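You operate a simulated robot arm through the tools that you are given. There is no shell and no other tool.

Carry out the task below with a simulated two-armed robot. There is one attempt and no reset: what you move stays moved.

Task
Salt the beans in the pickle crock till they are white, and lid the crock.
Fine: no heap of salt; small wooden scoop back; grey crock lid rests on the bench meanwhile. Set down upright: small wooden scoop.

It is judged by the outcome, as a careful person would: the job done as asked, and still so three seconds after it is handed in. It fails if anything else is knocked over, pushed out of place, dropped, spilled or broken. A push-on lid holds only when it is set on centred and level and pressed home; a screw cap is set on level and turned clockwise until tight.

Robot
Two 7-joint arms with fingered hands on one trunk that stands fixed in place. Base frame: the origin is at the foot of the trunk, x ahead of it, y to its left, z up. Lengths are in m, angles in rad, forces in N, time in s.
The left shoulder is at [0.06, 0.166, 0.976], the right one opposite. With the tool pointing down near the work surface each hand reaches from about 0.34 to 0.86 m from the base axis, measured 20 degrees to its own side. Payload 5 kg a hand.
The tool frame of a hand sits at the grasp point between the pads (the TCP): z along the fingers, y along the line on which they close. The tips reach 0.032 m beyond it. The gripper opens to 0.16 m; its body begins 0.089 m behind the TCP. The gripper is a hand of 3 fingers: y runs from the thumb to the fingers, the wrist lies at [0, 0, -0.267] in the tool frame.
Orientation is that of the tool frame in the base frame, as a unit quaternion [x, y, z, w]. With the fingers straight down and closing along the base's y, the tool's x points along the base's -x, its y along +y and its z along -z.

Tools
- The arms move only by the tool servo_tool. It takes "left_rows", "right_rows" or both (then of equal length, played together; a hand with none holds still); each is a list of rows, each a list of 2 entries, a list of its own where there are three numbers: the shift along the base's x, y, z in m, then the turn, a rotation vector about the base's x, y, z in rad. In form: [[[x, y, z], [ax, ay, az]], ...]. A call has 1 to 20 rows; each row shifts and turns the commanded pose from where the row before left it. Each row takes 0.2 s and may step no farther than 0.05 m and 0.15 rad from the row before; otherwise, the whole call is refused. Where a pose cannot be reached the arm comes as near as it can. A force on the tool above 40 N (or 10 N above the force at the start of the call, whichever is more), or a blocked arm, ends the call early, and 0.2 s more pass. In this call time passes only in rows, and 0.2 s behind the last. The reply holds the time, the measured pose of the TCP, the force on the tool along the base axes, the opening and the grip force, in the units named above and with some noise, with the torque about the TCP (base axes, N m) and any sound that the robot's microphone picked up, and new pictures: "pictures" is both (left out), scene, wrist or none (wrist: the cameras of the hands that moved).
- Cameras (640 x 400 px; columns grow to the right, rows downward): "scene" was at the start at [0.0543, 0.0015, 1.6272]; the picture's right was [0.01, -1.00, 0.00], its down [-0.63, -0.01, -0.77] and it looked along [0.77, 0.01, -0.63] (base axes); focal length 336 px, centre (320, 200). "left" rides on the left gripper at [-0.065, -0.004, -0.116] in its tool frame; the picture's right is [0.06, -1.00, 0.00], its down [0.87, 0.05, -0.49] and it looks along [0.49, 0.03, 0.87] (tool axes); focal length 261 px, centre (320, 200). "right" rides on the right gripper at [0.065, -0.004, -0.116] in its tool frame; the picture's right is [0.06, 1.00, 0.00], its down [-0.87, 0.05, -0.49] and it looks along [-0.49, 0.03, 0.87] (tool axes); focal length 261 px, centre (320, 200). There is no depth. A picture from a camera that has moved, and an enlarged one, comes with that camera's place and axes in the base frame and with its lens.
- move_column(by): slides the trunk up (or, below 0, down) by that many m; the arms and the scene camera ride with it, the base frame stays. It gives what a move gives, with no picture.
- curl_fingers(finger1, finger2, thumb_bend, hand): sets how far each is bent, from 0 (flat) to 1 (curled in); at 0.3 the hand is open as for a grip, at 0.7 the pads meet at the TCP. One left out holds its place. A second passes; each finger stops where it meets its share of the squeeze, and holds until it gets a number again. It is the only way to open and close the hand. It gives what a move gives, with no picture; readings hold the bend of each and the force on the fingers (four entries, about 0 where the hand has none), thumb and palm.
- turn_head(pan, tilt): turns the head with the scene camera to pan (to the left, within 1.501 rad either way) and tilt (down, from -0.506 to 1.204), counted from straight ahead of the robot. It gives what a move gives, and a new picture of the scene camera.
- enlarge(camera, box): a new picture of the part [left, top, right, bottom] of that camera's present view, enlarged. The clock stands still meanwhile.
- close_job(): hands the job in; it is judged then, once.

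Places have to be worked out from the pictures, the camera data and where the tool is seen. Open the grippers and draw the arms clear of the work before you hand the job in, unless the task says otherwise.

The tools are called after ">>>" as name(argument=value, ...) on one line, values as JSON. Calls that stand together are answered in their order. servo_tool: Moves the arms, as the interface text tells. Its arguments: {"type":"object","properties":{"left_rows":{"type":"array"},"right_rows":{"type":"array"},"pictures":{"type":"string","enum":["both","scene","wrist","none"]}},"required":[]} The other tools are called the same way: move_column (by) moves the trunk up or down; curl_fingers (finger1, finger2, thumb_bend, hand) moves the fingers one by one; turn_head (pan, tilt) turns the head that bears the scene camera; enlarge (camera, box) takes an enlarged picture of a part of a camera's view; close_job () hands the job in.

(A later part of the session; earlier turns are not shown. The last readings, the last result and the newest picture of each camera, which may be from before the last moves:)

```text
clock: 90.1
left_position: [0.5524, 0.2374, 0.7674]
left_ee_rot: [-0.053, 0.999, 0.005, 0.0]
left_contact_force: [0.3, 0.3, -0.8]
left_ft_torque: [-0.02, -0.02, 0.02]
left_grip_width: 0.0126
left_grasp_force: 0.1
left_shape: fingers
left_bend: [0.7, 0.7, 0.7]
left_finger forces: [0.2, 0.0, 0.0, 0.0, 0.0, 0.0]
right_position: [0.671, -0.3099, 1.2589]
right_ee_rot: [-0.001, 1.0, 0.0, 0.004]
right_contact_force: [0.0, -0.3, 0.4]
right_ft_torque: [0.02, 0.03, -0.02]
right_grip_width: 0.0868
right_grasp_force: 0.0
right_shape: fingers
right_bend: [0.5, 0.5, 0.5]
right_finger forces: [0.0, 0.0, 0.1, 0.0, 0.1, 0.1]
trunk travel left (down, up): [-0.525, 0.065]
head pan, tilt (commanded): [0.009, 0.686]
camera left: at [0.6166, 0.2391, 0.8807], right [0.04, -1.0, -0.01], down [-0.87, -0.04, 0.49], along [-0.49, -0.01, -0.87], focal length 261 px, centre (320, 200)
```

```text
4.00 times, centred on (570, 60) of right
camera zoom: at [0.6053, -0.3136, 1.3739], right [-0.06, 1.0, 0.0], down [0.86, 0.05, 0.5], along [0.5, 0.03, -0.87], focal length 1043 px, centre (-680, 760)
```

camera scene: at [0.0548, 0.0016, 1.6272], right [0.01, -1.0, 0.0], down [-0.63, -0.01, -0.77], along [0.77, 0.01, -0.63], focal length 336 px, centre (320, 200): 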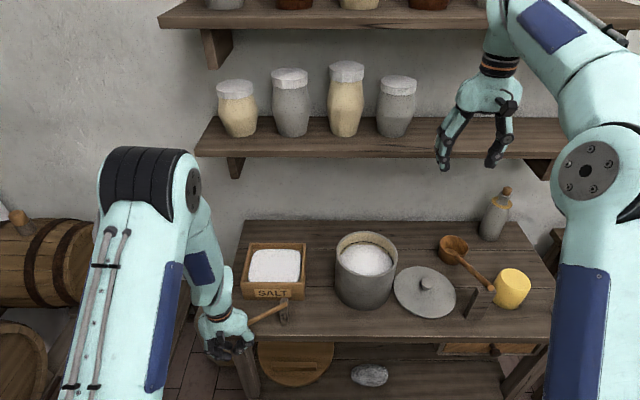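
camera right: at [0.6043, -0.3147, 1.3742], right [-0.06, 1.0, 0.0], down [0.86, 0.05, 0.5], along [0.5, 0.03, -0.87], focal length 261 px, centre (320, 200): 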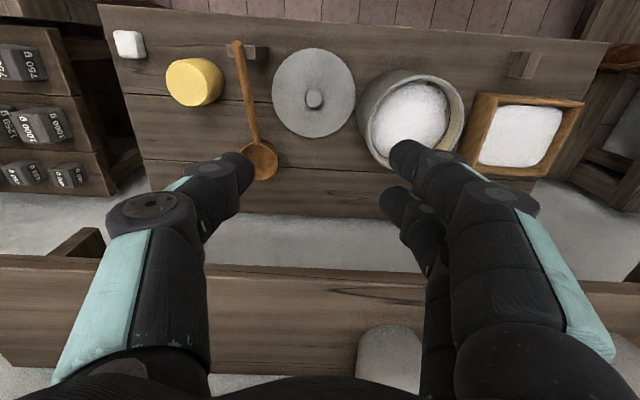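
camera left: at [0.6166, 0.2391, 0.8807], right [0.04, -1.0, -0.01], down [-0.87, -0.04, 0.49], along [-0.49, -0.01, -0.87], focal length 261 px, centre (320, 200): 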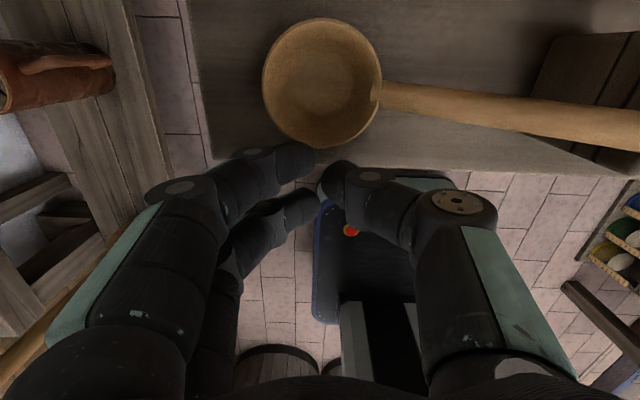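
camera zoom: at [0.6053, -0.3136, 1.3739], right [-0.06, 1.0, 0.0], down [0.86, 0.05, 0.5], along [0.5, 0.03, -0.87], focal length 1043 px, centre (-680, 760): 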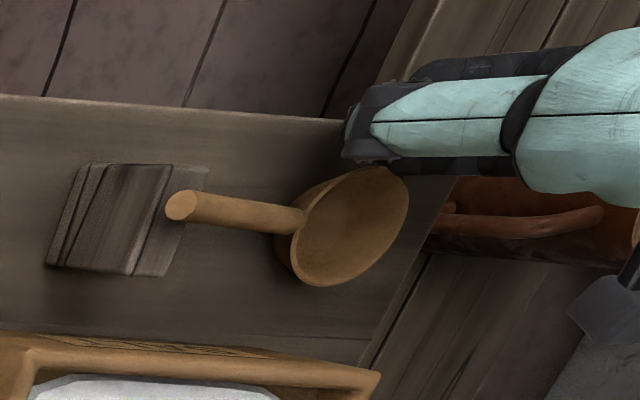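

The bowl is back at about (0.604, 0.239), within about a centimetre of its original spot, handle on the rest. I back the hand off and raise it away.

>>> servo_tool(left_rows=[[[-0.02, 0, 0], [0, 0, 0]], [[-0.03, 0, 0.01], [0, 0, 0]], [[-0.02, 0, 0.04], [0, 0, 0]], [[0, 0.02, 0.045], [0, 0, 0]], [[0, 0.02, 0.045], [0, 0, 0]], [[0, 0.02, 0.045], [0, 0, 0]], [[0, 0.0, 0.045], [0, 0, 0]], [[0, 0.0, 0.045], [0, 0, 0]], [[0, 0.0, 0.045], [0, 0, 0]]], pictures="both")

>>> enlarge(camera="scene", box=[200, 240, 320, 340])

>>> enlarge(camera="right", box=[440, 10, 640, 150])

```text
clock: 92.1
left_position: [0.4801, 0.298, 1.0918]
left_ee_rot: [-0.054, 0.999, 0.005, -0.001]
left_contact_force: [-0.2, -0.3, 0.7]
left_ft_torque: [-0.03, -0.03, -0.01]
left_grip_width: 0.0128
left_grasp_force: 0.1
left_shape: fingers
left_bend: [0.7, 0.7, 0.7]
left_finger forces: [0.1, 0.0, 0.0, 0.0, 0.0, 0.1]
right_position: [0.6697, -0.3092, 1.2591]
right_ee_rot: [-0.001, 1.0, -0.001, 0.005]
right_contact_force: [0.5, -1.4, 1.1]
right_ft_torque: [-0.02, -0.03, 0.01]
right_grip_width: 0.0872
right_grasp_force: 0.0
right_shape: fingers
right_bend: [0.5, 0.5, 0.5]
right_finger forces: [0.0, 0.0, 0.0, 0.1, 0.0, 0.1]
trunk travel left (down, up): [-0.525, 0.065]
head pan, tilt (commanded): [0.009, 0.686]
camera scene: at [0.0534, 0.0015, 1.6272], right [0.01, -1.0, 0.0], down [-0.63, -0.01, -0.77], along [0.77, 0.01, -0.63], focal length 336 px, centre (320, 200)
camera left: at [0.5447, 0.2999, 1.2053], right [0.04, -1.0, -0.01], down [-0.87, -0.04, 0.49], along [-0.49, -0.01, -0.87], focal length 261 px, centre (320, 200)
```

scene: 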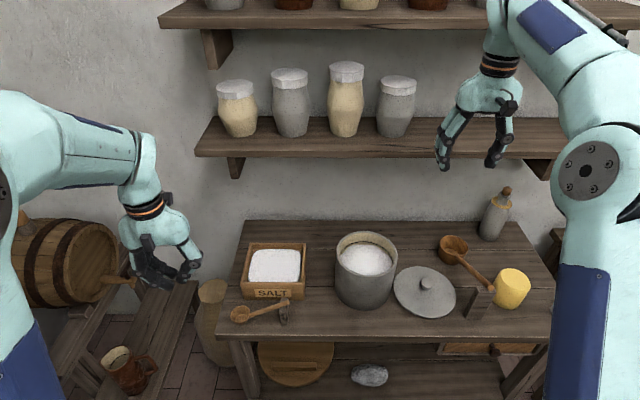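
left: 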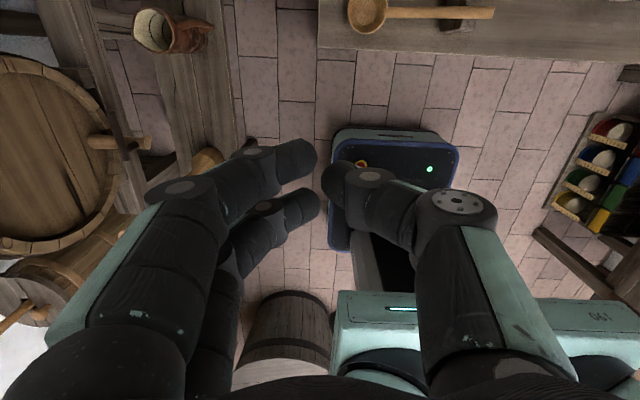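

```text
4.00 times, centred on (260, 290) of scene
camera zoom: at [0.0534, 0.0015, 1.6272], right [0.01, -1.0, 0.0], down [-0.63, -0.01, -0.77], along [0.77, 0.01, -0.63], focal length 1342 px, centre (560, -160)
```

zoom: 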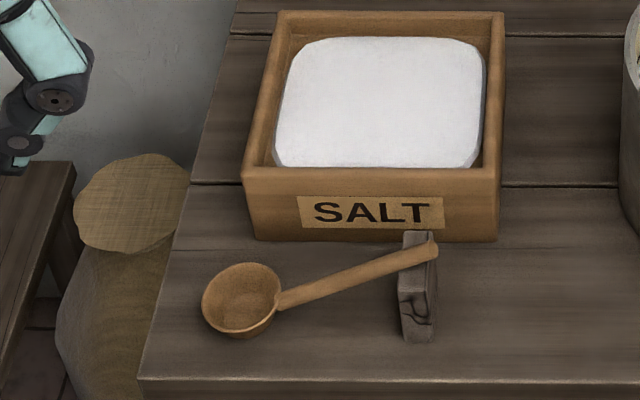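

```text
2.86 times, centred on (540, 80) of right
camera zoom: at [0.6044, -0.3135, 1.3744], right [-0.06, 1.0, 0.0], down [0.86, 0.05, 0.5], along [0.5, 0.03, -0.87], focal length 745 px, centre (-309, 543)
```

zoom: 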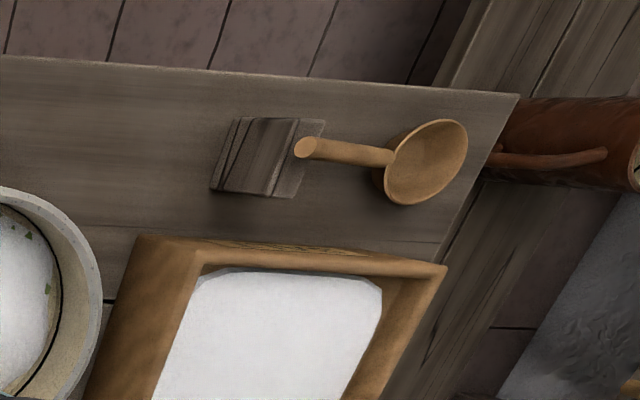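

The scoop is back upright on its rest just as it was. Before lidding, I take one more look straight down into the crock with the right camera.

>>> servo_tool(right_rows=[[[0.005, 0.036, -0.02], [0, 0, 0]], [[0.005, 0.036, -0.02], [0, 0, 0]], [[0.005, 0.036, -0.02], [0, 0, 0]], [[0.005, 0.036, -0.02], [0, 0, 0]], [[0.005, 0.036, -0.02], [0, 0, 0]]], pictures="wrist")

>>> enlarge(camera="right", box=[240, 30, 400, 190])

```text
clock: 93.3
left_position: [0.482, 0.2988, 1.0911]
left_ee_rot: [-0.053, 0.999, 0.004, -0.001]
left_contact_force: [0.5, 1.0, -0.1]
left_ft_torque: [0.0, -0.01, 0.0]
left_grip_width: 0.0127
left_grasp_force: 0.0
left_shape: fingers
left_bend: [0.7, 0.7, 0.7]
left_finger forces: [0.1, 0.0, 0.1, 0.0, 0.0, 0.1]
right_position: [0.6963, -0.128, 1.1588]
right_ee_rot: [0.0, 1.0, 0.001, 0.004]
right_contact_force: [-0.3, 0.4, 0.4]
right_ft_torque: [0.0, 0.0, 0.0]
right_grip_width: 0.0871
right_grasp_force: 0.2
right_shape: fingers
right_bend: [0.5, 0.5, 0.5]
right_finger forces: [0.1, 0.0, 0.1, 0.1, 0.1, 0.0]
trunk travel left (down, up): [-0.525, 0.065]
head pan, tilt (commanded): [0.009, 0.686]
camera right: at [0.6305, -0.1324, 1.2744], right [-0.06, 1.0, 0.0], down [0.86, 0.05, 0.5], along [0.5, 0.03, -0.87], focal length 261 px, centre (320, 200)
```

right: 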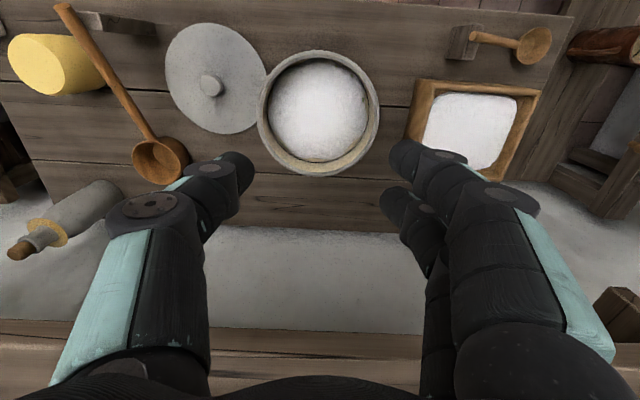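

```text
2.50 times, centred on (320, 110) of right
camera zoom: at [0.6305, -0.1324, 1.2744], right [-0.06, 1.0, 0.0], down [0.86, 0.05, 0.5], along [0.5, 0.03, -0.87], focal length 652 px, centre (320, 425)
```

zoom: 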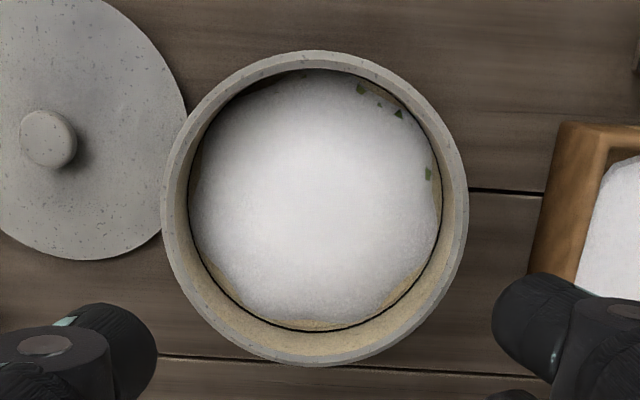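

The beans are white over practically the whole surface with no heap, so I leave it. Now the lid: its knob is at about (0.700, -0.326). I move the right hand above it.

>>> servo_tool(right_rows=[[[0.001, -0.04, -0.02], [0, 0, 0]], [[0.001, -0.04, -0.03], [0, 0, 0]], [[0.001, -0.04, -0.03], [0, 0, 0]], [[0.001, -0.04, -0.03], [0, 0, 0]], [[0.0, -0.0385, -0.03], [0, 0, 0]], [[0, 0, -0.04], [0, 0, 0]], [[0, 0, -0.04], [0, 0, 0]], [[0, 0, -0.04], [0, 0, 0]], [[0, 0, -0.04], [0, 0, 0]]], pictures="both")

```text
clock: 95.3
left_position: [0.4815, 0.2991, 1.0904]
left_ee_rot: [-0.053, 0.999, 0.006, -0.001]
left_contact_force: [-1.1, -0.1, 0.4]
left_ft_torque: [0.03, 0.03, 0.0]
left_grip_width: 0.0128
left_grasp_force: 0.1
left_shape: fingers
left_bend: [0.7, 0.7, 0.7]
left_finger forces: [0.0, 0.1, 0.1, 0.1, 0.0, 0.0]
right_position: [0.6992, -0.3302, 0.8571]
right_ee_rot: [0.0, 1.0, 0.001, 0.004]
right_contact_force: [1.0, -0.2, 0.1]
right_ft_torque: [-0.01, -0.02, 0.01]
right_grip_width: 0.0873
right_grasp_force: 0.1
right_shape: fingers
right_bend: [0.5, 0.5, 0.5]
right_finger forces: [0.0, 0.0, 0.0, 0.0, 0.1, 0.0]
trunk travel left (down, up): [-0.525, 0.065]
head pan, tilt (commanded): [0.009, 0.686]
camera scene: at [0.0551, 0.001, 1.6272], right [0.01, -1.0, 0.0], down [-0.63, -0.01, -0.77], along [0.77, 0.01, -0.63], focal length 336 px, centre (320, 200)
camera right: at [0.6342, -0.3339, 0.9721], right [-0.06, 1.0, 0.0], down [0.86, 0.05, 0.5], along [0.5, 0.03, -0.87], focal length 261 px, centre (320, 200)
```

scene: 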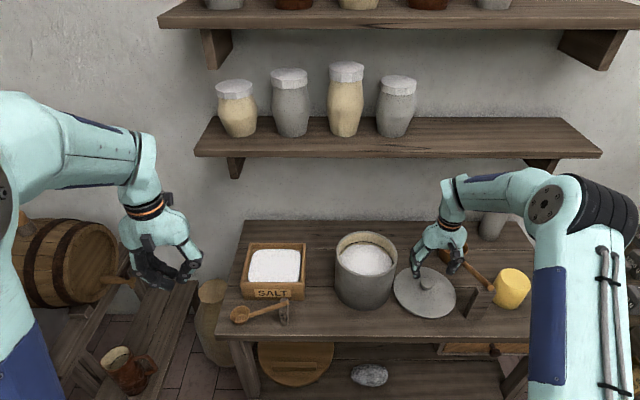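
right: 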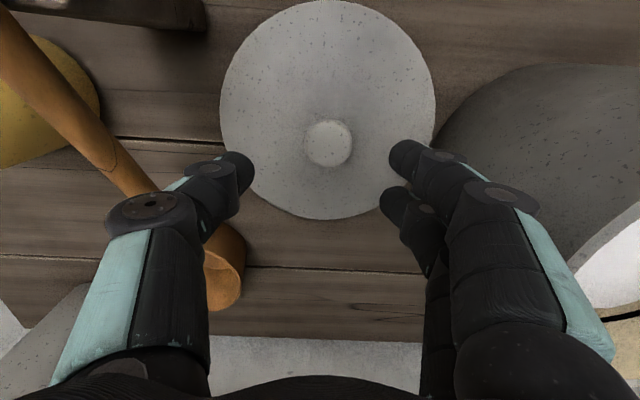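

The knob is at about (0.702, -0.323); I correct by a few millimetres and lower to just above gripping height.

>>> servo_tool(right_rows=[[[0.002, 0.004, -0.02], [0, 0, 0]], [[0.001, 0.002, -0.02], [0, 0, 0]], [[0, 0, -0.02], [0, 0, 0]]], pictures="wrist")

```text
clock: 96.1
left_position: [0.4809, 0.2979, 1.0899]
left_ee_rot: [-0.053, 0.999, 0.006, 0.001]
left_contact_force: [0.8, 0.7, 0.5]
left_ft_torque: [0.0, 0.03, -0.02]
left_grip_width: 0.0126
left_grasp_force: 0.0
left_shape: fingers
left_bend: [0.7, 0.7, 0.7]
left_finger forces: [0.0, 0.1, 0.0, 0.1, 0.0, 0.1]
right_position: [0.702, -0.3236, 0.798]
right_ee_rot: [-0.001, 1.0, 0.0, 0.004]
right_contact_force: [-0.1, -0.6, 0.3]
right_ft_torque: [0.01, 0.02, 0.01]
right_grip_width: 0.0874
right_grasp_force: 0.0
right_shape: fingers
right_bend: [0.5, 0.5, 0.5]
right_finger forces: [0.1, 0.1, 0.0, 0.0, 0.0, 0.0]
trunk travel left (down, up): [-0.525, 0.065]
head pan, tilt (commanded): [0.009, 0.686]
camera right: at [0.6362, -0.3273, 0.9129], right [-0.06, 1.0, 0.0], down [0.86, 0.05, 0.5], along [0.5, 0.03, -0.87], focal length 261 px, centre (320, 200)
```

right: 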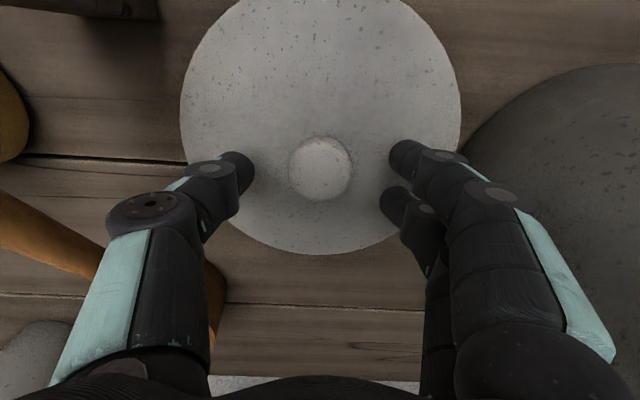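

Knob centred between the fingers. I pre-close around it, lower the last 2 cm, and grip.

>>> curl_fingers(hand="right", finger1=0.6, finger2=0.6, thumb_bend=0.6)

>>> servo_tool(right_rows=[[[0, 0, -0.01], [0, 0, 0]], [[0, 0, -0.008], [0, 0, 0]]], pictures="wrist")

```text
clock: 97.1
left_position: [0.4808, 0.2987, 1.0919]
left_ee_rot: [-0.053, 0.999, 0.005, 0.0]
left_contact_force: [-0.3, -1.0, -0.8]
left_ft_torque: [0.04, -0.02, -0.01]
left_grip_width: 0.0127
left_grasp_force: 0.1
left_shape: fingers
left_bend: [0.7, 0.7, 0.7]
left_finger forces: [0.0, 0.0, 0.0, 0.0, 0.0, 0.0]
right_position: [0.7009, -0.3229, 0.7974]
right_ee_rot: [-0.001, 1.0, 0.0, 0.005]
right_contact_force: [-0.3, 0.1, -0.2]
right_ft_torque: [0.0, 0.0, 0.02]
right_grip_width: 0.048
right_grasp_force: 0.2
right_shape: fingers
right_bend: [0.6, 0.6, 0.6]
right_finger forces: [0.0, 0.0, 0.0, 0.0, 0.0, 0.1]
trunk travel left (down, up): [-0.525, 0.065]
head pan, tilt (commanded): [0.009, 0.686]
```

```text
clock: 97.7
left_position: [0.4806, 0.2986, 1.0903]
left_ee_rot: [-0.053, 0.999, 0.005, -0.001]
left_contact_force: [-0.2, -0.8, 0.0]
left_ft_torque: [0.03, -0.02, -0.02]
left_grip_width: 0.0124
left_grasp_force: 0.1
left_shape: fingers
left_bend: [0.7, 0.7, 0.7]
left_finger forces: [0.0, 0.0, 0.0, 0.0, 0.0, 0.0]
right_position: [0.7009, -0.3227, 0.7797]
right_ee_rot: [0.0, 1.0, 0.0, 0.004]
right_contact_force: [0.0, 0.8, -0.3]
right_ft_torque: [0.02, 0.0, -0.02]
right_grip_width: 0.048
right_grasp_force: 0.0
right_shape: fingers
right_bend: [0.6, 0.6, 0.6]
right_finger forces: [0.1, 0.0, 0.0, 0.0, 0.0, 0.0]
trunk travel left (down, up): [-0.525, 0.065]
head pan, tilt (commanded): [0.009, 0.686]
camera right: at [0.6349, -0.3263, 0.8955], right [-0.06, 1.0, 0.0], down [0.86, 0.05, 0.5], along [0.5, 0.03, -0.87], focal length 261 px, centre (320, 200)
```

right: 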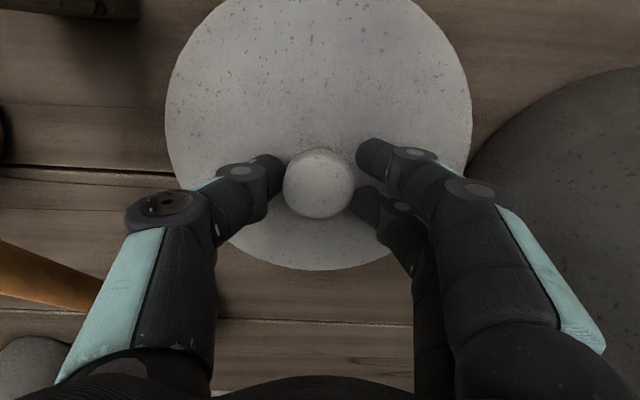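

Well centred. I close onto the knob in two stages.

>>> curl_fingers(hand="right", finger1=0.68, finger2=0.68, thumb_bend=0.68)

>>> enlarge(camera="right", box=[140, 20, 500, 280])

```text
clock: 98.7
left_position: [0.4813, 0.2982, 1.0903]
left_ee_rot: [-0.053, 0.999, 0.006, 0.0]
left_contact_force: [0.2, 0.0, -0.1]
left_ft_torque: [-0.01, 0.02, 0.01]
left_grip_width: 0.0127
left_grasp_force: 0.0
left_shape: fingers
left_bend: [0.7, 0.7, 0.7]
left_finger forces: [0.0, 0.0, 0.0, 0.0, 0.0, 0.0]
right_position: [0.7005, -0.322, 0.7794]
right_ee_rot: [-0.001, 1.0, 0.0, 0.005]
right_contact_force: [-0.9, 0.0, -0.3]
right_ft_torque: [-0.01, -0.02, 0.01]
right_grip_width: 0.0314
right_grasp_force: 6.4
right_shape: fingers
right_bend: [0.65, 0.66, 0.66]
right_finger forces: [4.4, 2.1, 0.0, 0.0, 6.7, 0.0]
trunk travel left (down, up): [-0.525, 0.065]
head pan, tilt (commanded): [0.009, 0.686]
```

```text
1.54 times, centred on (320, 150) of right
camera zoom: at [0.6351, -0.3262, 0.8953], right [-0.06, 1.0, 0.0], down [0.86, 0.05, 0.5], along [0.5, 0.03, -0.87], focal length 401 px, centre (320, 277)
```

zoom: 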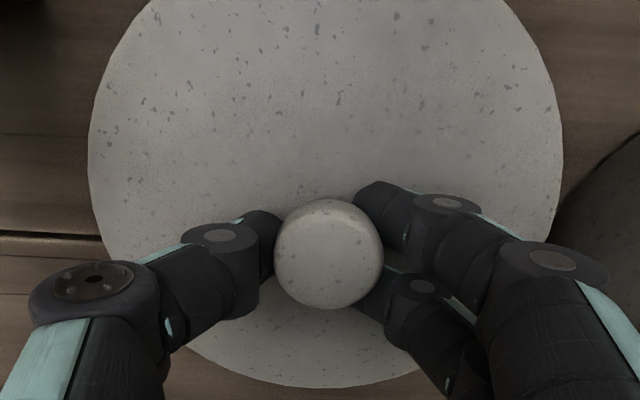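

Good three-point contact. I tighten and lift slightly to test.

>>> curl_fingers(hand="right", finger1=0.76, finger2=0.76, thumb_bend=0.76)

>>> servo_tool(right_rows=[[[0, 0, 0.004], [0, 0, 0]], [[0, 0, 0.008], [0, 0, 0]], [[0, 0, 0.02], [0, 0, 0]]], pictures="both")

>>> enlarge(camera="scene", box=[370, 210, 520, 330])

```text
clock: 99.7
left_position: [0.4818, 0.2984, 1.0901]
left_ee_rot: [-0.053, 0.999, 0.005, -0.001]
left_contact_force: [-0.7, -0.3, -0.7]
left_ft_torque: [0.0, 0.0, 0.0]
left_grip_width: 0.0128
left_grasp_force: 0.0
left_shape: fingers
left_bend: [0.7, 0.7, 0.7]
left_finger forces: [0.1, 0.1, 0.0, 0.0, 0.0, 0.0]
right_position: [0.7014, -0.3229, 0.78]
right_ee_rot: [0.0, 1.0, 0.0, 0.005]
right_contact_force: [0.7, 0.0, -2.1]
right_ft_torque: [-0.12, 0.02, -0.01]
right_grip_width: 0.023
right_grasp_force: 21.5
right_shape: fingers
right_bend: [0.73, 0.73, 0.69]
right_finger forces: [11.2, 9.6, 0.0, 0.2, 22.9, 0.1]
trunk travel left (down, up): [-0.525, 0.065]
head pan, tilt (commanded): [0.009, 0.686]
```

```text
clock: 100.5
left_position: [0.4811, 0.2975, 1.0913]
left_ee_rot: [-0.053, 0.999, 0.005, 0.0]
left_contact_force: [0.3, -0.7, 0.3]
left_ft_torque: [-0.01, -0.04, 0.01]
left_grip_width: 0.0124
left_grasp_force: 0.0
left_shape: fingers
left_bend: [0.7, 0.7, 0.7]
left_finger forces: [0.1, 0.1, 0.1, 0.1, 0.0, 0.1]
right_position: [0.7009, -0.321, 0.8115]
right_ee_rot: [0.0, 1.0, 0.0, 0.005]
right_contact_force: [-0.5, 0.4, -3.5]
right_ft_torque: [-0.02, -0.01, 0.01]
right_grip_width: 0.023
right_grasp_force: 21.1
right_shape: fingers
right_bend: [0.73, 0.74, 0.69]
right_finger forces: [12.9, 8.5, 0.0, 0.1, 20.9, 0.1]
trunk travel left (down, up): [-0.525, 0.065]
head pan, tilt (commanded): [0.009, 0.686]
camera scene: at [0.0542, 0.0015, 1.6272], right [0.01, -1.0, 0.0], down [-0.63, -0.01, -0.77], along [0.77, 0.01, -0.63], focal length 336 px, centre (320, 200)
camera right: at [0.6366, -0.3252, 0.927], right [-0.06, 1.0, 0.0], down [0.86, 0.05, 0.5], along [0.5, 0.03, -0.87], focal length 261 px, centre (320, 200)
```

scene: 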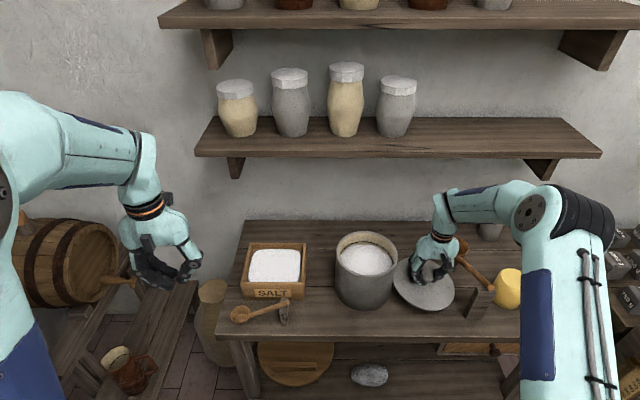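
right: 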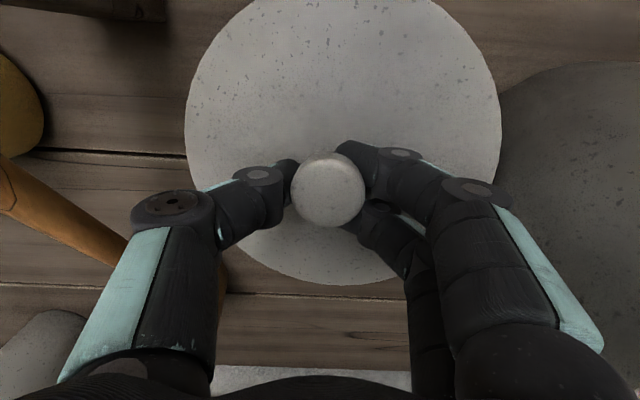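

```text
3.33 times, centred on (445, 270) of scene
camera zoom: at [0.0542, 0.0015, 1.6272], right [0.01, -1.0, 0.0], down [-0.63, -0.01, -0.77], along [0.77, 0.01, -0.63], focal length 1118 px, centre (-97, -33)
```

zoom: 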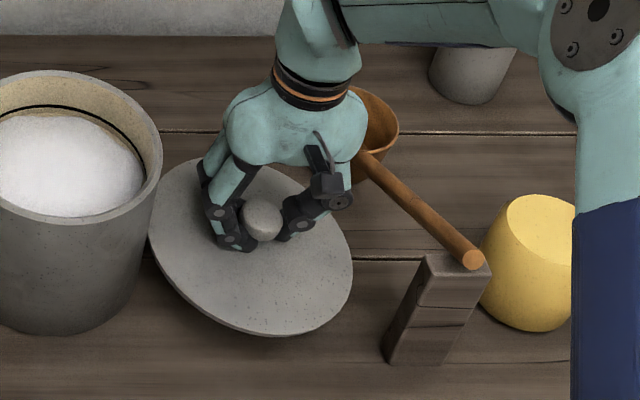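

The lid is up. In the wrist view its outline looks a bit off-centre relative to the knob, so I check whether it hangs level.

>>> enlarge(camera="scene", box=[385, 245, 465, 315])

>>> enlarge(camera="right", box=[160, 0, 520, 300])

```text
5.71 times, centred on (425, 280) of scene
camera zoom: at [0.0542, 0.0015, 1.6272], right [0.01, -1.0, 0.0], down [-0.63, -0.01, -0.77], along [0.77, 0.01, -0.63], focal length 1917 px, centre (-280, -257)
```

zoom: 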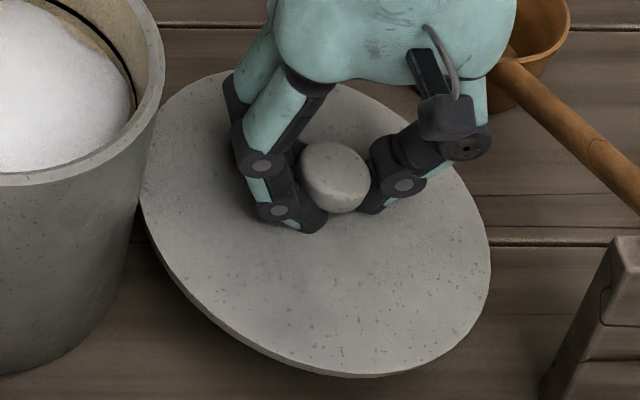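

```text
1.33 times, centred on (340, 150) of right
camera zoom: at [0.6366, -0.3252, 0.927], right [-0.06, 1.0, 0.0], down [0.86, 0.05, 0.5], along [0.5, 0.03, -0.87], focal length 348 px, centre (293, 267)
```

zoom: 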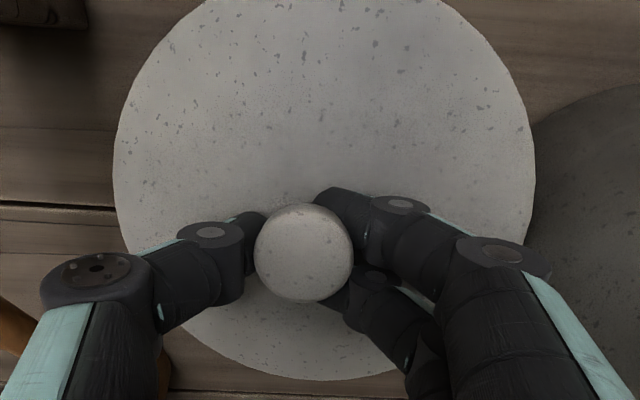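

The lid hangs tilted about 9° (its +y side up) because I gripped the knob slightly too high. I set it back down on the same spot, and re-grip 5 mm lower as in the first, level lift.

>>> servo_tool(right_rows=[[[0, 0, -0.015], [0, 0, 0]], [[0, 0, -0.01], [0, 0, 0]], [[0, 0, -0.005], [0, 0, 0]]], pictures="none")

>>> curl_fingers(hand="right", finger1=0.62, finger2=0.62, thumb_bend=0.62)

>>> enlarge(camera="right", box=[160, 0, 520, 300])

```text
clock: 101.3
left_position: [0.4812, 0.2975, 1.0904]
left_ee_rot: [-0.053, 0.999, 0.005, 0.0]
left_contact_force: [0.2, -0.1, 0.9]
left_ft_torque: [-0.03, -0.01, 0.0]
left_grip_width: 0.0123
left_grasp_force: 0.1
left_shape: fingers
left_bend: [0.7, 0.7, 0.7]
left_finger forces: [0.0, 0.0, 0.0, 0.0, 0.1, 0.1]
right_position: [0.7021, -0.3217, 0.7811]
right_ee_rot: [0.0, 1.0, 0.0, 0.005]
right_contact_force: [0.5, 0.1, -3.0]
right_ft_torque: [-0.18, 0.06, -0.01]
right_grip_width: 0.0226
right_grasp_force: 23.6
right_shape: fingers
right_bend: [0.73, 0.74, 0.69]
right_finger forces: [15.3, 9.8, 0.0, 0.1, 22.3, 0.0]
trunk travel left (down, up): [-0.525, 0.065]
head pan, tilt (commanded): [0.009, 0.686]
```

```text
clock: 102.3
left_position: [0.4818, 0.298, 1.0892]
left_ee_rot: [-0.053, 0.999, 0.006, 0.001]
left_contact_force: [0.7, 0.0, -0.1]
left_ft_torque: [0.01, 0.01, 0.04]
left_grip_width: 0.0125
left_grasp_force: 0.0
left_shape: fingers
left_bend: [0.7, 0.7, 0.7]
left_finger forces: [0.0, 0.0, 0.0, 0.0, 0.1, 0.0]
right_position: [0.7031, -0.3211, 0.7805]
right_ee_rot: [0.0, 1.0, 0.0, 0.004]
right_contact_force: [-0.5, -0.5, -1.8]
right_ft_torque: [-0.17, -0.03, -0.03]
right_grip_width: 0.0385
right_grasp_force: 10.3
right_shape: fingers
right_bend: [0.63, 0.63, 0.62]
right_finger forces: [18.2, 2.3, 0.1, 0.1, 0.1, 0.0]
trunk travel left (down, up): [-0.525, 0.065]
head pan, tilt (commanded): [0.009, 0.686]
```

```text
1.33 times, centred on (340, 150) of right
camera zoom: at [0.6364, -0.326, 0.8969], right [-0.06, 1.0, 0.0], down [0.86, 0.05, 0.5], along [0.5, 0.03, -0.87], focal length 348 px, centre (293, 267)
```

zoom: 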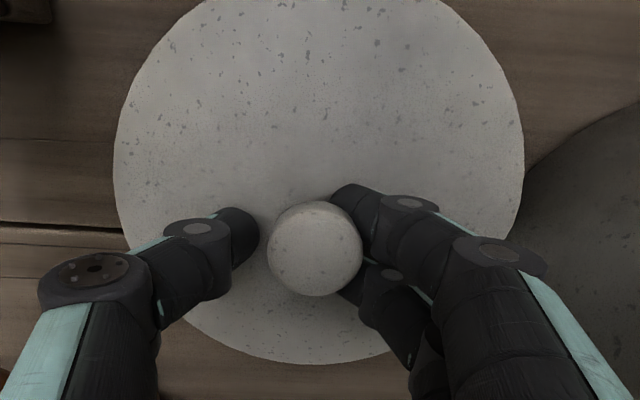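

The knob sits about 6 mm toward +y of the hand's centre. I open a little more, recentre, and lower to the right gripping height.

>>> curl_fingers(hand="right", finger1=0.58, finger2=0.58, thumb_bend=0.6)

>>> servo_tool(right_rows=[[[0, 0.003, 0.002], [0, 0, 0]], [[0, 0.003, 0.0], [0, 0, 0]]], pictures="wrist")

>>> enlarge(camera="right", box=[160, 0, 520, 300])

```text
clock: 103.3
left_position: [0.4815, 0.2983, 1.0898]
left_ee_rot: [-0.053, 0.999, 0.006, -0.001]
left_contact_force: [0.5, 0.7, 0.7]
left_ft_torque: [0.04, 0.02, 0.01]
left_grip_width: 0.0127
left_grasp_force: 0.1
left_shape: fingers
left_bend: [0.7, 0.7, 0.7]
left_finger forces: [0.0, 0.0, 0.0, 0.0, 0.0, 0.0]
right_position: [0.7008, -0.3212, 0.7818]
right_ee_rot: [-0.001, 1.0, 0.0, 0.004]
right_contact_force: [0.3, 0.6, -0.4]
right_ft_torque: [-0.02, -0.04, 0.02]
right_grip_width: 0.0522
right_grasp_force: 0.0
right_shape: fingers
right_bend: [0.57, 0.57, 0.6]
right_finger forces: [0.1, 0.1, 0.1, 0.1, 0.0, 0.0]
trunk travel left (down, up): [-0.525, 0.065]
head pan, tilt (commanded): [0.009, 0.686]
```

```text
clock: 103.9
left_position: [0.4807, 0.2977, 1.0894]
left_ee_rot: [-0.053, 0.999, 0.006, 0.0]
left_contact_force: [-0.4, 0.2, 0.0]
left_ft_torque: [0.0, 0.03, -0.01]
left_grip_width: 0.0126
left_grasp_force: 0.0
left_shape: fingers
left_bend: [0.7, 0.7, 0.7]
left_finger forces: [0.0, 0.1, 0.0, 0.0, 0.0, 0.0]
right_position: [0.7017, -0.3147, 0.784]
right_ee_rot: [0.0, 1.0, -0.001, 0.004]
right_contact_force: [0.2, -0.1, -0.7]
right_ft_torque: [0.02, -0.02, -0.03]
right_grip_width: 0.0527
right_grasp_force: 0.0
right_shape: fingers
right_bend: [0.57, 0.57, 0.6]
right_finger forces: [0.1, 0.0, 0.1, 0.1, 0.0, 0.0]
trunk travel left (down, up): [-0.525, 0.065]
head pan, tilt (commanded): [0.009, 0.686]
camera right: at [0.6361, -0.32, 0.8989], right [-0.06, 1.0, 0.0], down [0.86, 0.05, 0.5], along [0.5, 0.03, -0.87], focal length 261 px, centre (320, 200)
```

right: 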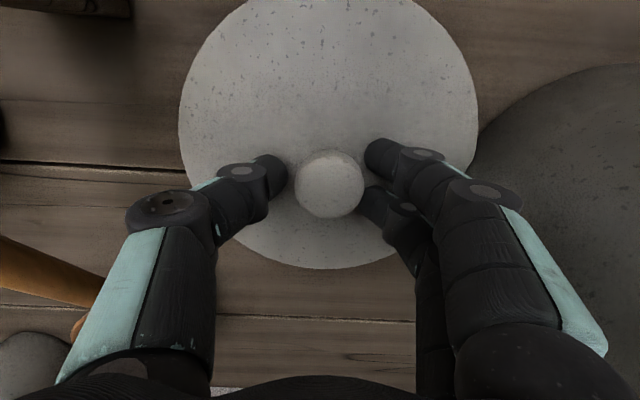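

```text
1.33 times, centred on (340, 150) of right
camera zoom: at [0.6361, -0.32, 0.8989], right [-0.06, 1.0, 0.0], down [0.86, 0.05, 0.5], along [0.5, 0.03, -0.87], focal length 348 px, centre (293, 267)
```

zoom: 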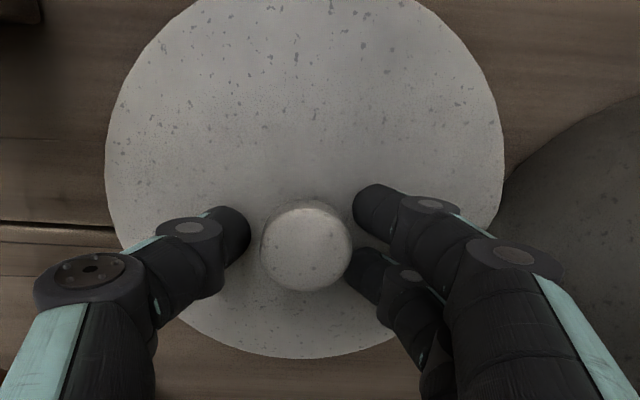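

The lid is level on the bench. I shift 3 mm more to centre on the knob, pre-close slightly, and lower to grip height.

>>> servo_tool(right_rows=[[[0.001, 0.004, 0.0], [0, 0, 0]]], pictures="none")

>>> curl_fingers(hand="right", finger1=0.61, finger2=0.61, thumb_bend=0.61)

>>> servo_tool(right_rows=[[[0, 0, -0.005], [0, 0, 0]], [[0, 0, -0.004], [0, 0, 0]]], pictures="wrist")

```text
clock: 104.3
left_position: [0.4808, 0.2985, 1.0901]
left_ee_rot: [-0.053, 0.999, 0.005, 0.0]
left_contact_force: [0.9, -0.2, 0.2]
left_ft_torque: [0.02, 0.01, 0.0]
left_grip_width: 0.0129
left_grasp_force: 0.1
left_shape: fingers
left_bend: [0.7, 0.7, 0.7]
left_finger forces: [0.0, 0.0, 0.0, 0.1, 0.1, 0.0]
right_position: [0.7023, -0.3108, 0.7829]
right_ee_rot: [-0.001, 1.0, 0.0, 0.004]
right_contact_force: [-0.8, 0.3, 0.5]
right_ft_torque: [-0.01, 0.0, 0.02]
right_grip_width: 0.0526
right_grasp_force: 0.0
right_shape: fingers
right_bend: [0.57, 0.57, 0.6]
right_finger forces: [0.1, 0.0, 0.0, 0.1, 0.0, 0.0]
trunk travel left (down, up): [-0.525, 0.065]
head pan, tilt (commanded): [0.009, 0.686]
```

```text
clock: 105.3
left_position: [0.4809, 0.298, 1.0912]
left_ee_rot: [-0.053, 0.999, 0.006, 0.0]
left_contact_force: [0.3, 0.5, 0.1]
left_ft_torque: [0.01, -0.02, 0.02]
left_grip_width: 0.0127
left_grasp_force: 0.0
left_shape: fingers
left_bend: [0.7, 0.7, 0.7]
left_finger forces: [0.0, 0.0, 0.0, 0.0, 0.0, 0.0]
right_position: [0.7012, -0.3121, 0.7829]
right_ee_rot: [-0.001, 1.0, 0.0, 0.004]
right_contact_force: [0.6, 0.8, -0.9]
right_ft_torque: [0.0, -0.02, 0.0]
right_grip_width: 0.0443
right_grasp_force: 0.0
right_shape: fingers
right_bend: [0.61, 0.61, 0.61]
right_finger forces: [0.1, 0.1, 0.1, 0.1, 0.1, 0.0]
trunk travel left (down, up): [-0.525, 0.065]
head pan, tilt (commanded): [0.009, 0.686]
```

```text
clock: 105.9
left_position: [0.4789, 0.2993, 1.0919]
left_ee_rot: [-0.054, 0.999, 0.005, 0.001]
left_contact_force: [0.6, 0.4, 0.1]
left_ft_torque: [0.02, 0.02, -0.02]
left_grip_width: 0.0128
left_grasp_force: 0.1
left_shape: fingers
left_bend: [0.7, 0.7, 0.7]
left_finger forces: [0.0, 0.1, 0.0, 0.0, 0.1, 0.1]
right_position: [0.7031, -0.3111, 0.7792]
right_ee_rot: [-0.001, 1.0, 0.001, 0.008]
right_contact_force: [-6.5, -0.6, 32.1]
right_ft_torque: [-0.33, 0.47, -0.09]
right_grip_width: 0.0437
right_grasp_force: 16.1
right_shape: fingers
right_bend: [0.62, 0.61, 0.62]
right_finger forces: [8.9, 2.9, 0.0, 0.1, 19.8, 0.0]
trunk travel left (down, up): [-0.525, 0.065]
head pan, tilt (commanded): [0.009, 0.686]
camera right: at [0.6371, -0.3152, 0.8939], right [-0.06, 1.0, 0.0], down [0.86, 0.05, 0.5], along [0.5, 0.03, -0.86], focal length 261 px, centre (320, 200)
```

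right: 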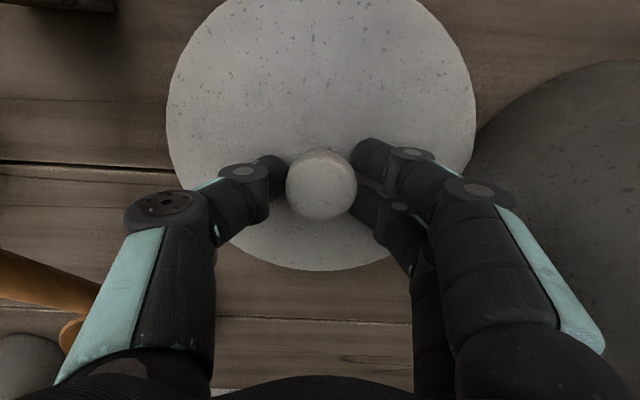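

The tips press on the lid at this bend, so I ease up 4 mm and close on the knob.

>>> servo_tool(right_rows=[[[0, 0, 0.004], [0, 0, 0]]], pictures="none")

>>> curl_fingers(hand="right", finger1=0.68, finger2=0.68, thumb_bend=0.68)

>>> servo_tool(right_rows=[[[0, 0, -0.002], [0, 0, 0]]], pictures="wrist")

```text
clock: 106.3
left_position: [0.48, 0.298, 1.0901]
left_ee_rot: [-0.053, 0.999, 0.004, 0.001]
left_contact_force: [0.2, -0.1, -0.4]
left_ft_torque: [-0.02, -0.02, 0.03]
left_grip_width: 0.0126
left_grasp_force: 0.0
left_shape: fingers
left_bend: [0.7, 0.7, 0.7]
left_finger forces: [0.0, 0.0, 0.0, 0.1, 0.1, 0.1]
right_position: [0.7021, -0.3108, 0.7791]
right_ee_rot: [-0.001, 1.0, 0.0, 0.006]
right_contact_force: [2.2, -1.0, 14.2]
right_ft_torque: [-0.26, -0.04, -0.01]
right_grip_width: 0.0437
right_grasp_force: 7.1
right_shape: fingers
right_bend: [0.62, 0.61, 0.61]
right_finger forces: [3.2, 0.9, 0.0, 0.0, 10.4, 0.0]
trunk travel left (down, up): [-0.525, 0.065]
head pan, tilt (commanded): [0.009, 0.686]
```

```text
clock: 107.3
left_position: [0.481, 0.2972, 1.0897]
left_ee_rot: [-0.054, 0.999, 0.005, -0.001]
left_contact_force: [0.2, -0.4, 0.7]
left_ft_torque: [0.0, -0.01, 0.01]
left_grip_width: 0.0126
left_grasp_force: 0.0
left_shape: fingers
left_bend: [0.7, 0.7, 0.7]
left_finger forces: [0.0, 0.0, 0.0, 0.0, 0.1, 0.0]
right_position: [0.7035, -0.3121, 0.7774]
right_ee_rot: [-0.001, 1.0, 0.0, 0.002]
right_contact_force: [-0.2, -1.8, 1.0]
right_ft_torque: [-0.11, 0.02, 0.06]
right_grip_width: 0.0296
right_grasp_force: 6.8
right_shape: fingers
right_bend: [0.66, 0.66, 0.67]
right_finger forces: [3.8, 1.8, 0.0, 0.0, 8.1, 0.0]
trunk travel left (down, up): [-0.525, 0.065]
head pan, tilt (commanded): [0.009, 0.686]
```

```text
clock: 107.7
left_position: [0.4805, 0.2978, 1.0902]
left_ee_rot: [-0.052, 0.999, 0.004, 0.0]
left_contact_force: [0.5, -0.3, -0.2]
left_ft_torque: [0.0, 0.01, -0.02]
left_grip_width: 0.0126
left_grasp_force: 0.1
left_shape: fingers
left_bend: [0.7, 0.7, 0.7]
left_finger forces: [0.0, 0.0, 0.0, 0.1, 0.0, 0.0]
right_position: [0.7025, -0.3126, 0.7767]
right_ee_rot: [0.0, 1.0, 0.0, 0.005]
right_contact_force: [-3.8, -3.9, 4.6]
right_ft_torque: [-0.24, 0.14, 0.04]
right_grip_width: 0.0297
right_grasp_force: 9.3
right_shape: fingers
right_bend: [0.66, 0.66, 0.67]
right_finger forces: [3.5, 1.4, 0.0, 0.0, 14.1, 0.0]
trunk travel left (down, up): [-0.525, 0.065]
head pan, tilt (commanded): [0.009, 0.686]
camera right: at [0.6372, -0.3163, 0.8925], right [-0.06, 1.0, 0.0], down [0.86, 0.05, 0.5], along [0.5, 0.03, -0.87], focal length 261 px, centre (320, 200)
```

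right: 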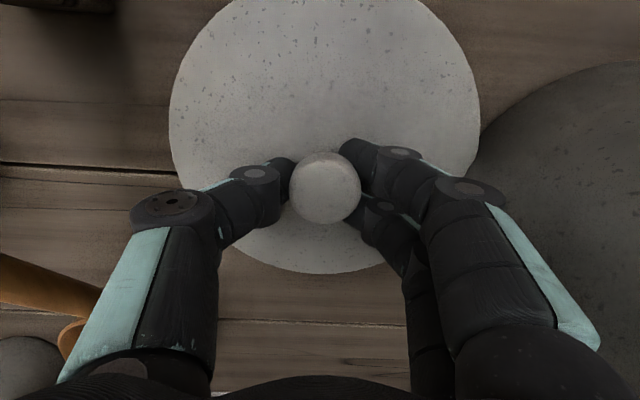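

This matches the first, level grip. I tighten and lift, then check level again.

>>> servo_tool(right_rows=[[[0, 0, -0.001], [0, 0, 0]]], pictures="none")

>>> curl_fingers(hand="right", finger1=0.78, finger2=0.78, thumb_bend=0.78)

>>> servo_tool(right_rows=[[[0, 0, 0.005], [0, 0, 0]], [[0, 0, 0.01], [0, 0, 0]], [[0, 0, 0.02], [0, 0, 0]]], pictures="wrist")

>>> enlarge(camera="right", box=[160, 0, 520, 300])

>>> enlarge(camera="scene", box=[385, 235, 465, 315])

```text
clock: 108.1
left_position: [0.4799, 0.2984, 1.0899]
left_ee_rot: [-0.053, 0.999, 0.004, 0.0]
left_contact_force: [0.1, -0.7, 0.8]
left_ft_torque: [0.01, 0.0, -0.02]
left_grip_width: 0.0126
left_grasp_force: 0.0
left_shape: fingers
left_bend: [0.7, 0.7, 0.7]
left_finger forces: [0.0, 0.0, 0.0, 0.1, 0.0, 0.0]
right_position: [0.7025, -0.3116, 0.7759]
right_ee_rot: [0.0, 1.0, -0.001, 0.007]
right_contact_force: [-2.2, -4.2, 9.7]
right_ft_torque: [-0.39, 0.11, 0.01]
right_grip_width: 0.0293
right_grasp_force: 11.8
right_shape: fingers
right_bend: [0.66, 0.66, 0.67]
right_finger forces: [4.4, 1.5, 0.1, 0.0, 18.4, 0.0]
trunk travel left (down, up): [-0.525, 0.065]
head pan, tilt (commanded): [0.009, 0.686]
```

```text
clock: 109.1
left_position: [0.4812, 0.2966, 1.0912]
left_ee_rot: [-0.052, 0.999, 0.005, -0.001]
left_contact_force: [0.5, -0.1, 0.3]
left_ft_torque: [-0.01, 0.02, -0.01]
left_grip_width: 0.0126
left_grasp_force: 0.0
left_shape: fingers
left_bend: [0.7, 0.7, 0.7]
left_finger forces: [0.1, 0.0, 0.1, 0.1, 0.1, 0.0]
right_position: [0.701, -0.3126, 0.7744]
right_ee_rot: [0.0, 1.0, 0.0, 0.005]
right_contact_force: [0.3, -4.6, 1.6]
right_ft_torque: [-0.65, 0.05, -0.02]
right_grip_width: 0.026
right_grasp_force: 31.0
right_shape: fingers
right_bend: [0.7, 0.7, 0.69]
right_finger forces: [10.3, 9.1, 0.0, 0.0, 42.3, 0.0]
trunk travel left (down, up): [-0.525, 0.065]
head pan, tilt (commanded): [0.009, 0.686]
```

```text
clock: 109.9
left_position: [0.4808, 0.2974, 1.0908]
left_ee_rot: [-0.053, 0.999, 0.006, 0.0]
left_contact_force: [-0.7, -0.2, 0.1]
left_ft_torque: [-0.01, -0.02, 0.01]
left_grip_width: 0.0126
left_grasp_force: 0.1
left_shape: fingers
left_bend: [0.7, 0.7, 0.7]
left_finger forces: [0.0, 0.0, 0.0, 0.1, 0.1, 0.1]
right_position: [0.7006, -0.3129, 0.8094]
right_ee_rot: [0.0, 1.0, 0.0, 0.004]
right_contact_force: [-0.5, -6.5, -4.5]
right_ft_torque: [-0.41, 0.05, -0.06]
right_grip_width: 0.0258
right_grasp_force: 28.7
right_shape: fingers
right_bend: [0.7, 0.71, 0.69]
right_finger forces: [9.5, 8.6, 0.1, 0.1, 40.0, 0.1]
trunk travel left (down, up): [-0.525, 0.065]
head pan, tilt (commanded): [0.009, 0.686]
camera right: at [0.6359, -0.3171, 0.9256], right [-0.06, 1.0, 0.0], down [0.87, 0.05, 0.5], along [0.5, 0.03, -0.87], focal length 261 px, centre (320, 200)
```

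right: 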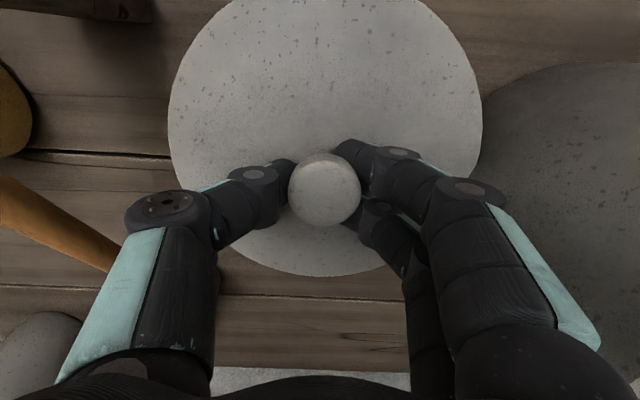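

```text
1.33 times, centred on (340, 150) of right
camera zoom: at [0.6359, -0.3171, 0.9256], right [-0.06, 1.0, 0.0], down [0.87, 0.05, 0.5], along [0.5, 0.03, -0.87], focal length 348 px, centre (293, 267)
```

zoom: 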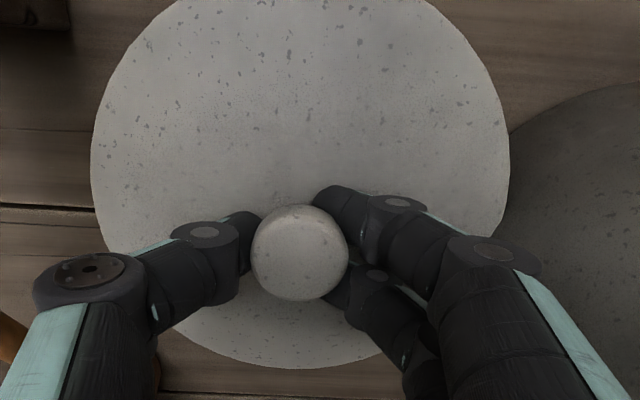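

```text
5.00 times, centred on (425, 275) of scene
camera zoom: at [0.0543, 0.0007, 1.6272], right [0.01, -1.0, 0.0], down [-0.63, -0.01, -0.77], along [0.77, 0.01, -0.63], focal length 1677 px, centre (-205, -175)
```

zoom: 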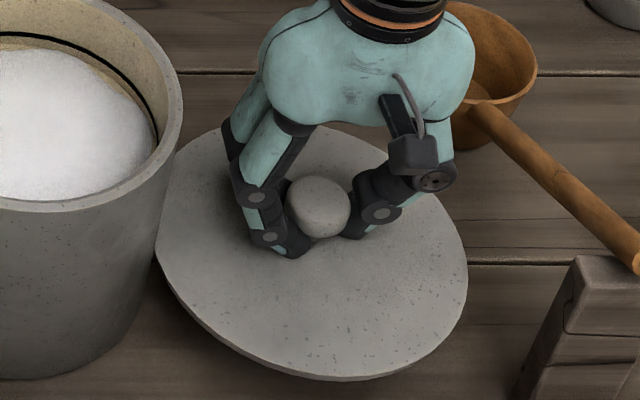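

The lid's edge is touching the crock's side (6.5 N sideways). I move it 1.5 cm away toward −y before lifting further.

>>> servo_tool(right_rows=[[[0, -0.008, 0.0], [0, 0, 0]], [[0, -0.007, 0.005], [0, 0, 0]]], pictures="wrist")

>>> enlarge(camera="right", box=[160, 0, 520, 300])

>>> enlarge(camera="scene", box=[325, 215, 465, 315])

```text
clock: 110.5
left_position: [0.4805, 0.2976, 1.0894]
left_ee_rot: [-0.054, 0.999, 0.006, 0.0]
left_contact_force: [0.9, 0.3, 0.0]
left_ft_torque: [0.0, 0.01, -0.02]
left_grip_width: 0.0128
left_grasp_force: 0.0
left_shape: fingers
left_bend: [0.7, 0.7, 0.7]
left_finger forces: [0.1, 0.0, 0.0, 0.0, 0.1, 0.0]
right_position: [0.702, -0.3274, 0.8154]
right_ee_rot: [0.001, 1.0, 0.001, 0.004]
right_contact_force: [-0.5, 0.2, -3.7]
right_ft_torque: [0.03, 0.02, 0.01]
right_grip_width: 0.025
right_grasp_force: 27.5
right_shape: fingers
right_bend: [0.7, 0.71, 0.69]
right_finger forces: [12.7, 7.7, 0.1, 0.1, 34.4, 0.1]
trunk travel left (down, up): [-0.525, 0.065]
head pan, tilt (commanded): [0.009, 0.686]
camera right: at [0.6368, -0.3307, 0.9316], right [-0.06, 1.0, 0.0], down [0.86, 0.05, 0.5], along [0.5, 0.03, -0.87], focal length 261 px, centre (320, 200)
```

right: 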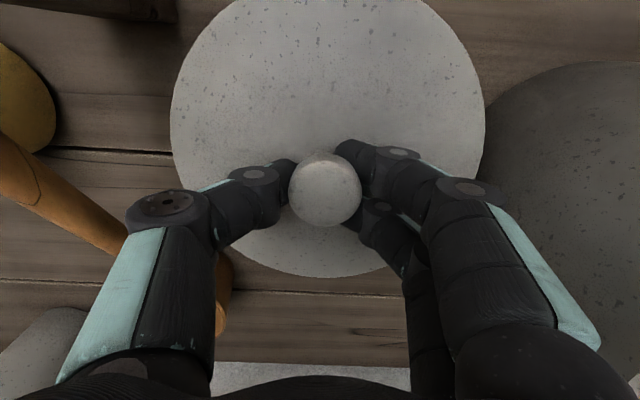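

```text
1.33 times, centred on (340, 150) of right
camera zoom: at [0.6368, -0.3307, 0.9316], right [-0.06, 1.0, 0.0], down [0.86, 0.05, 0.5], along [0.5, 0.03, -0.87], focal length 348 px, centre (293, 267)
```

zoom: 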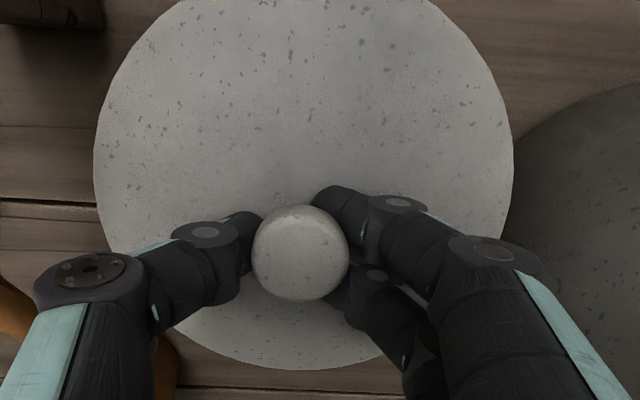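

```text
4.00 times, centred on (395, 265) of scene
camera zoom: at [0.0546, 0.0009, 1.6272], right [0.01, -1.0, 0.0], down [-0.63, -0.01, -0.77], along [0.77, 0.01, -0.63], focal length 1342 px, centre (20, -60)
```

zoom: 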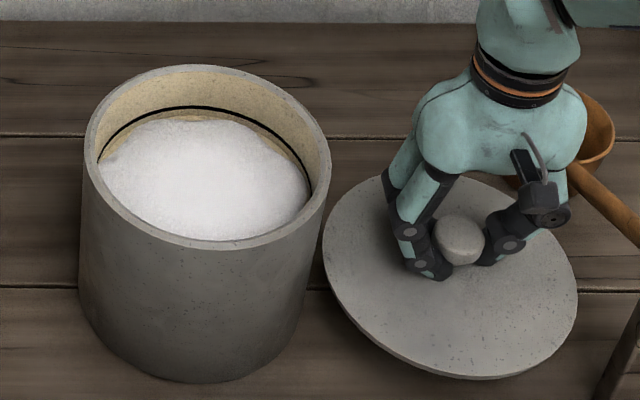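

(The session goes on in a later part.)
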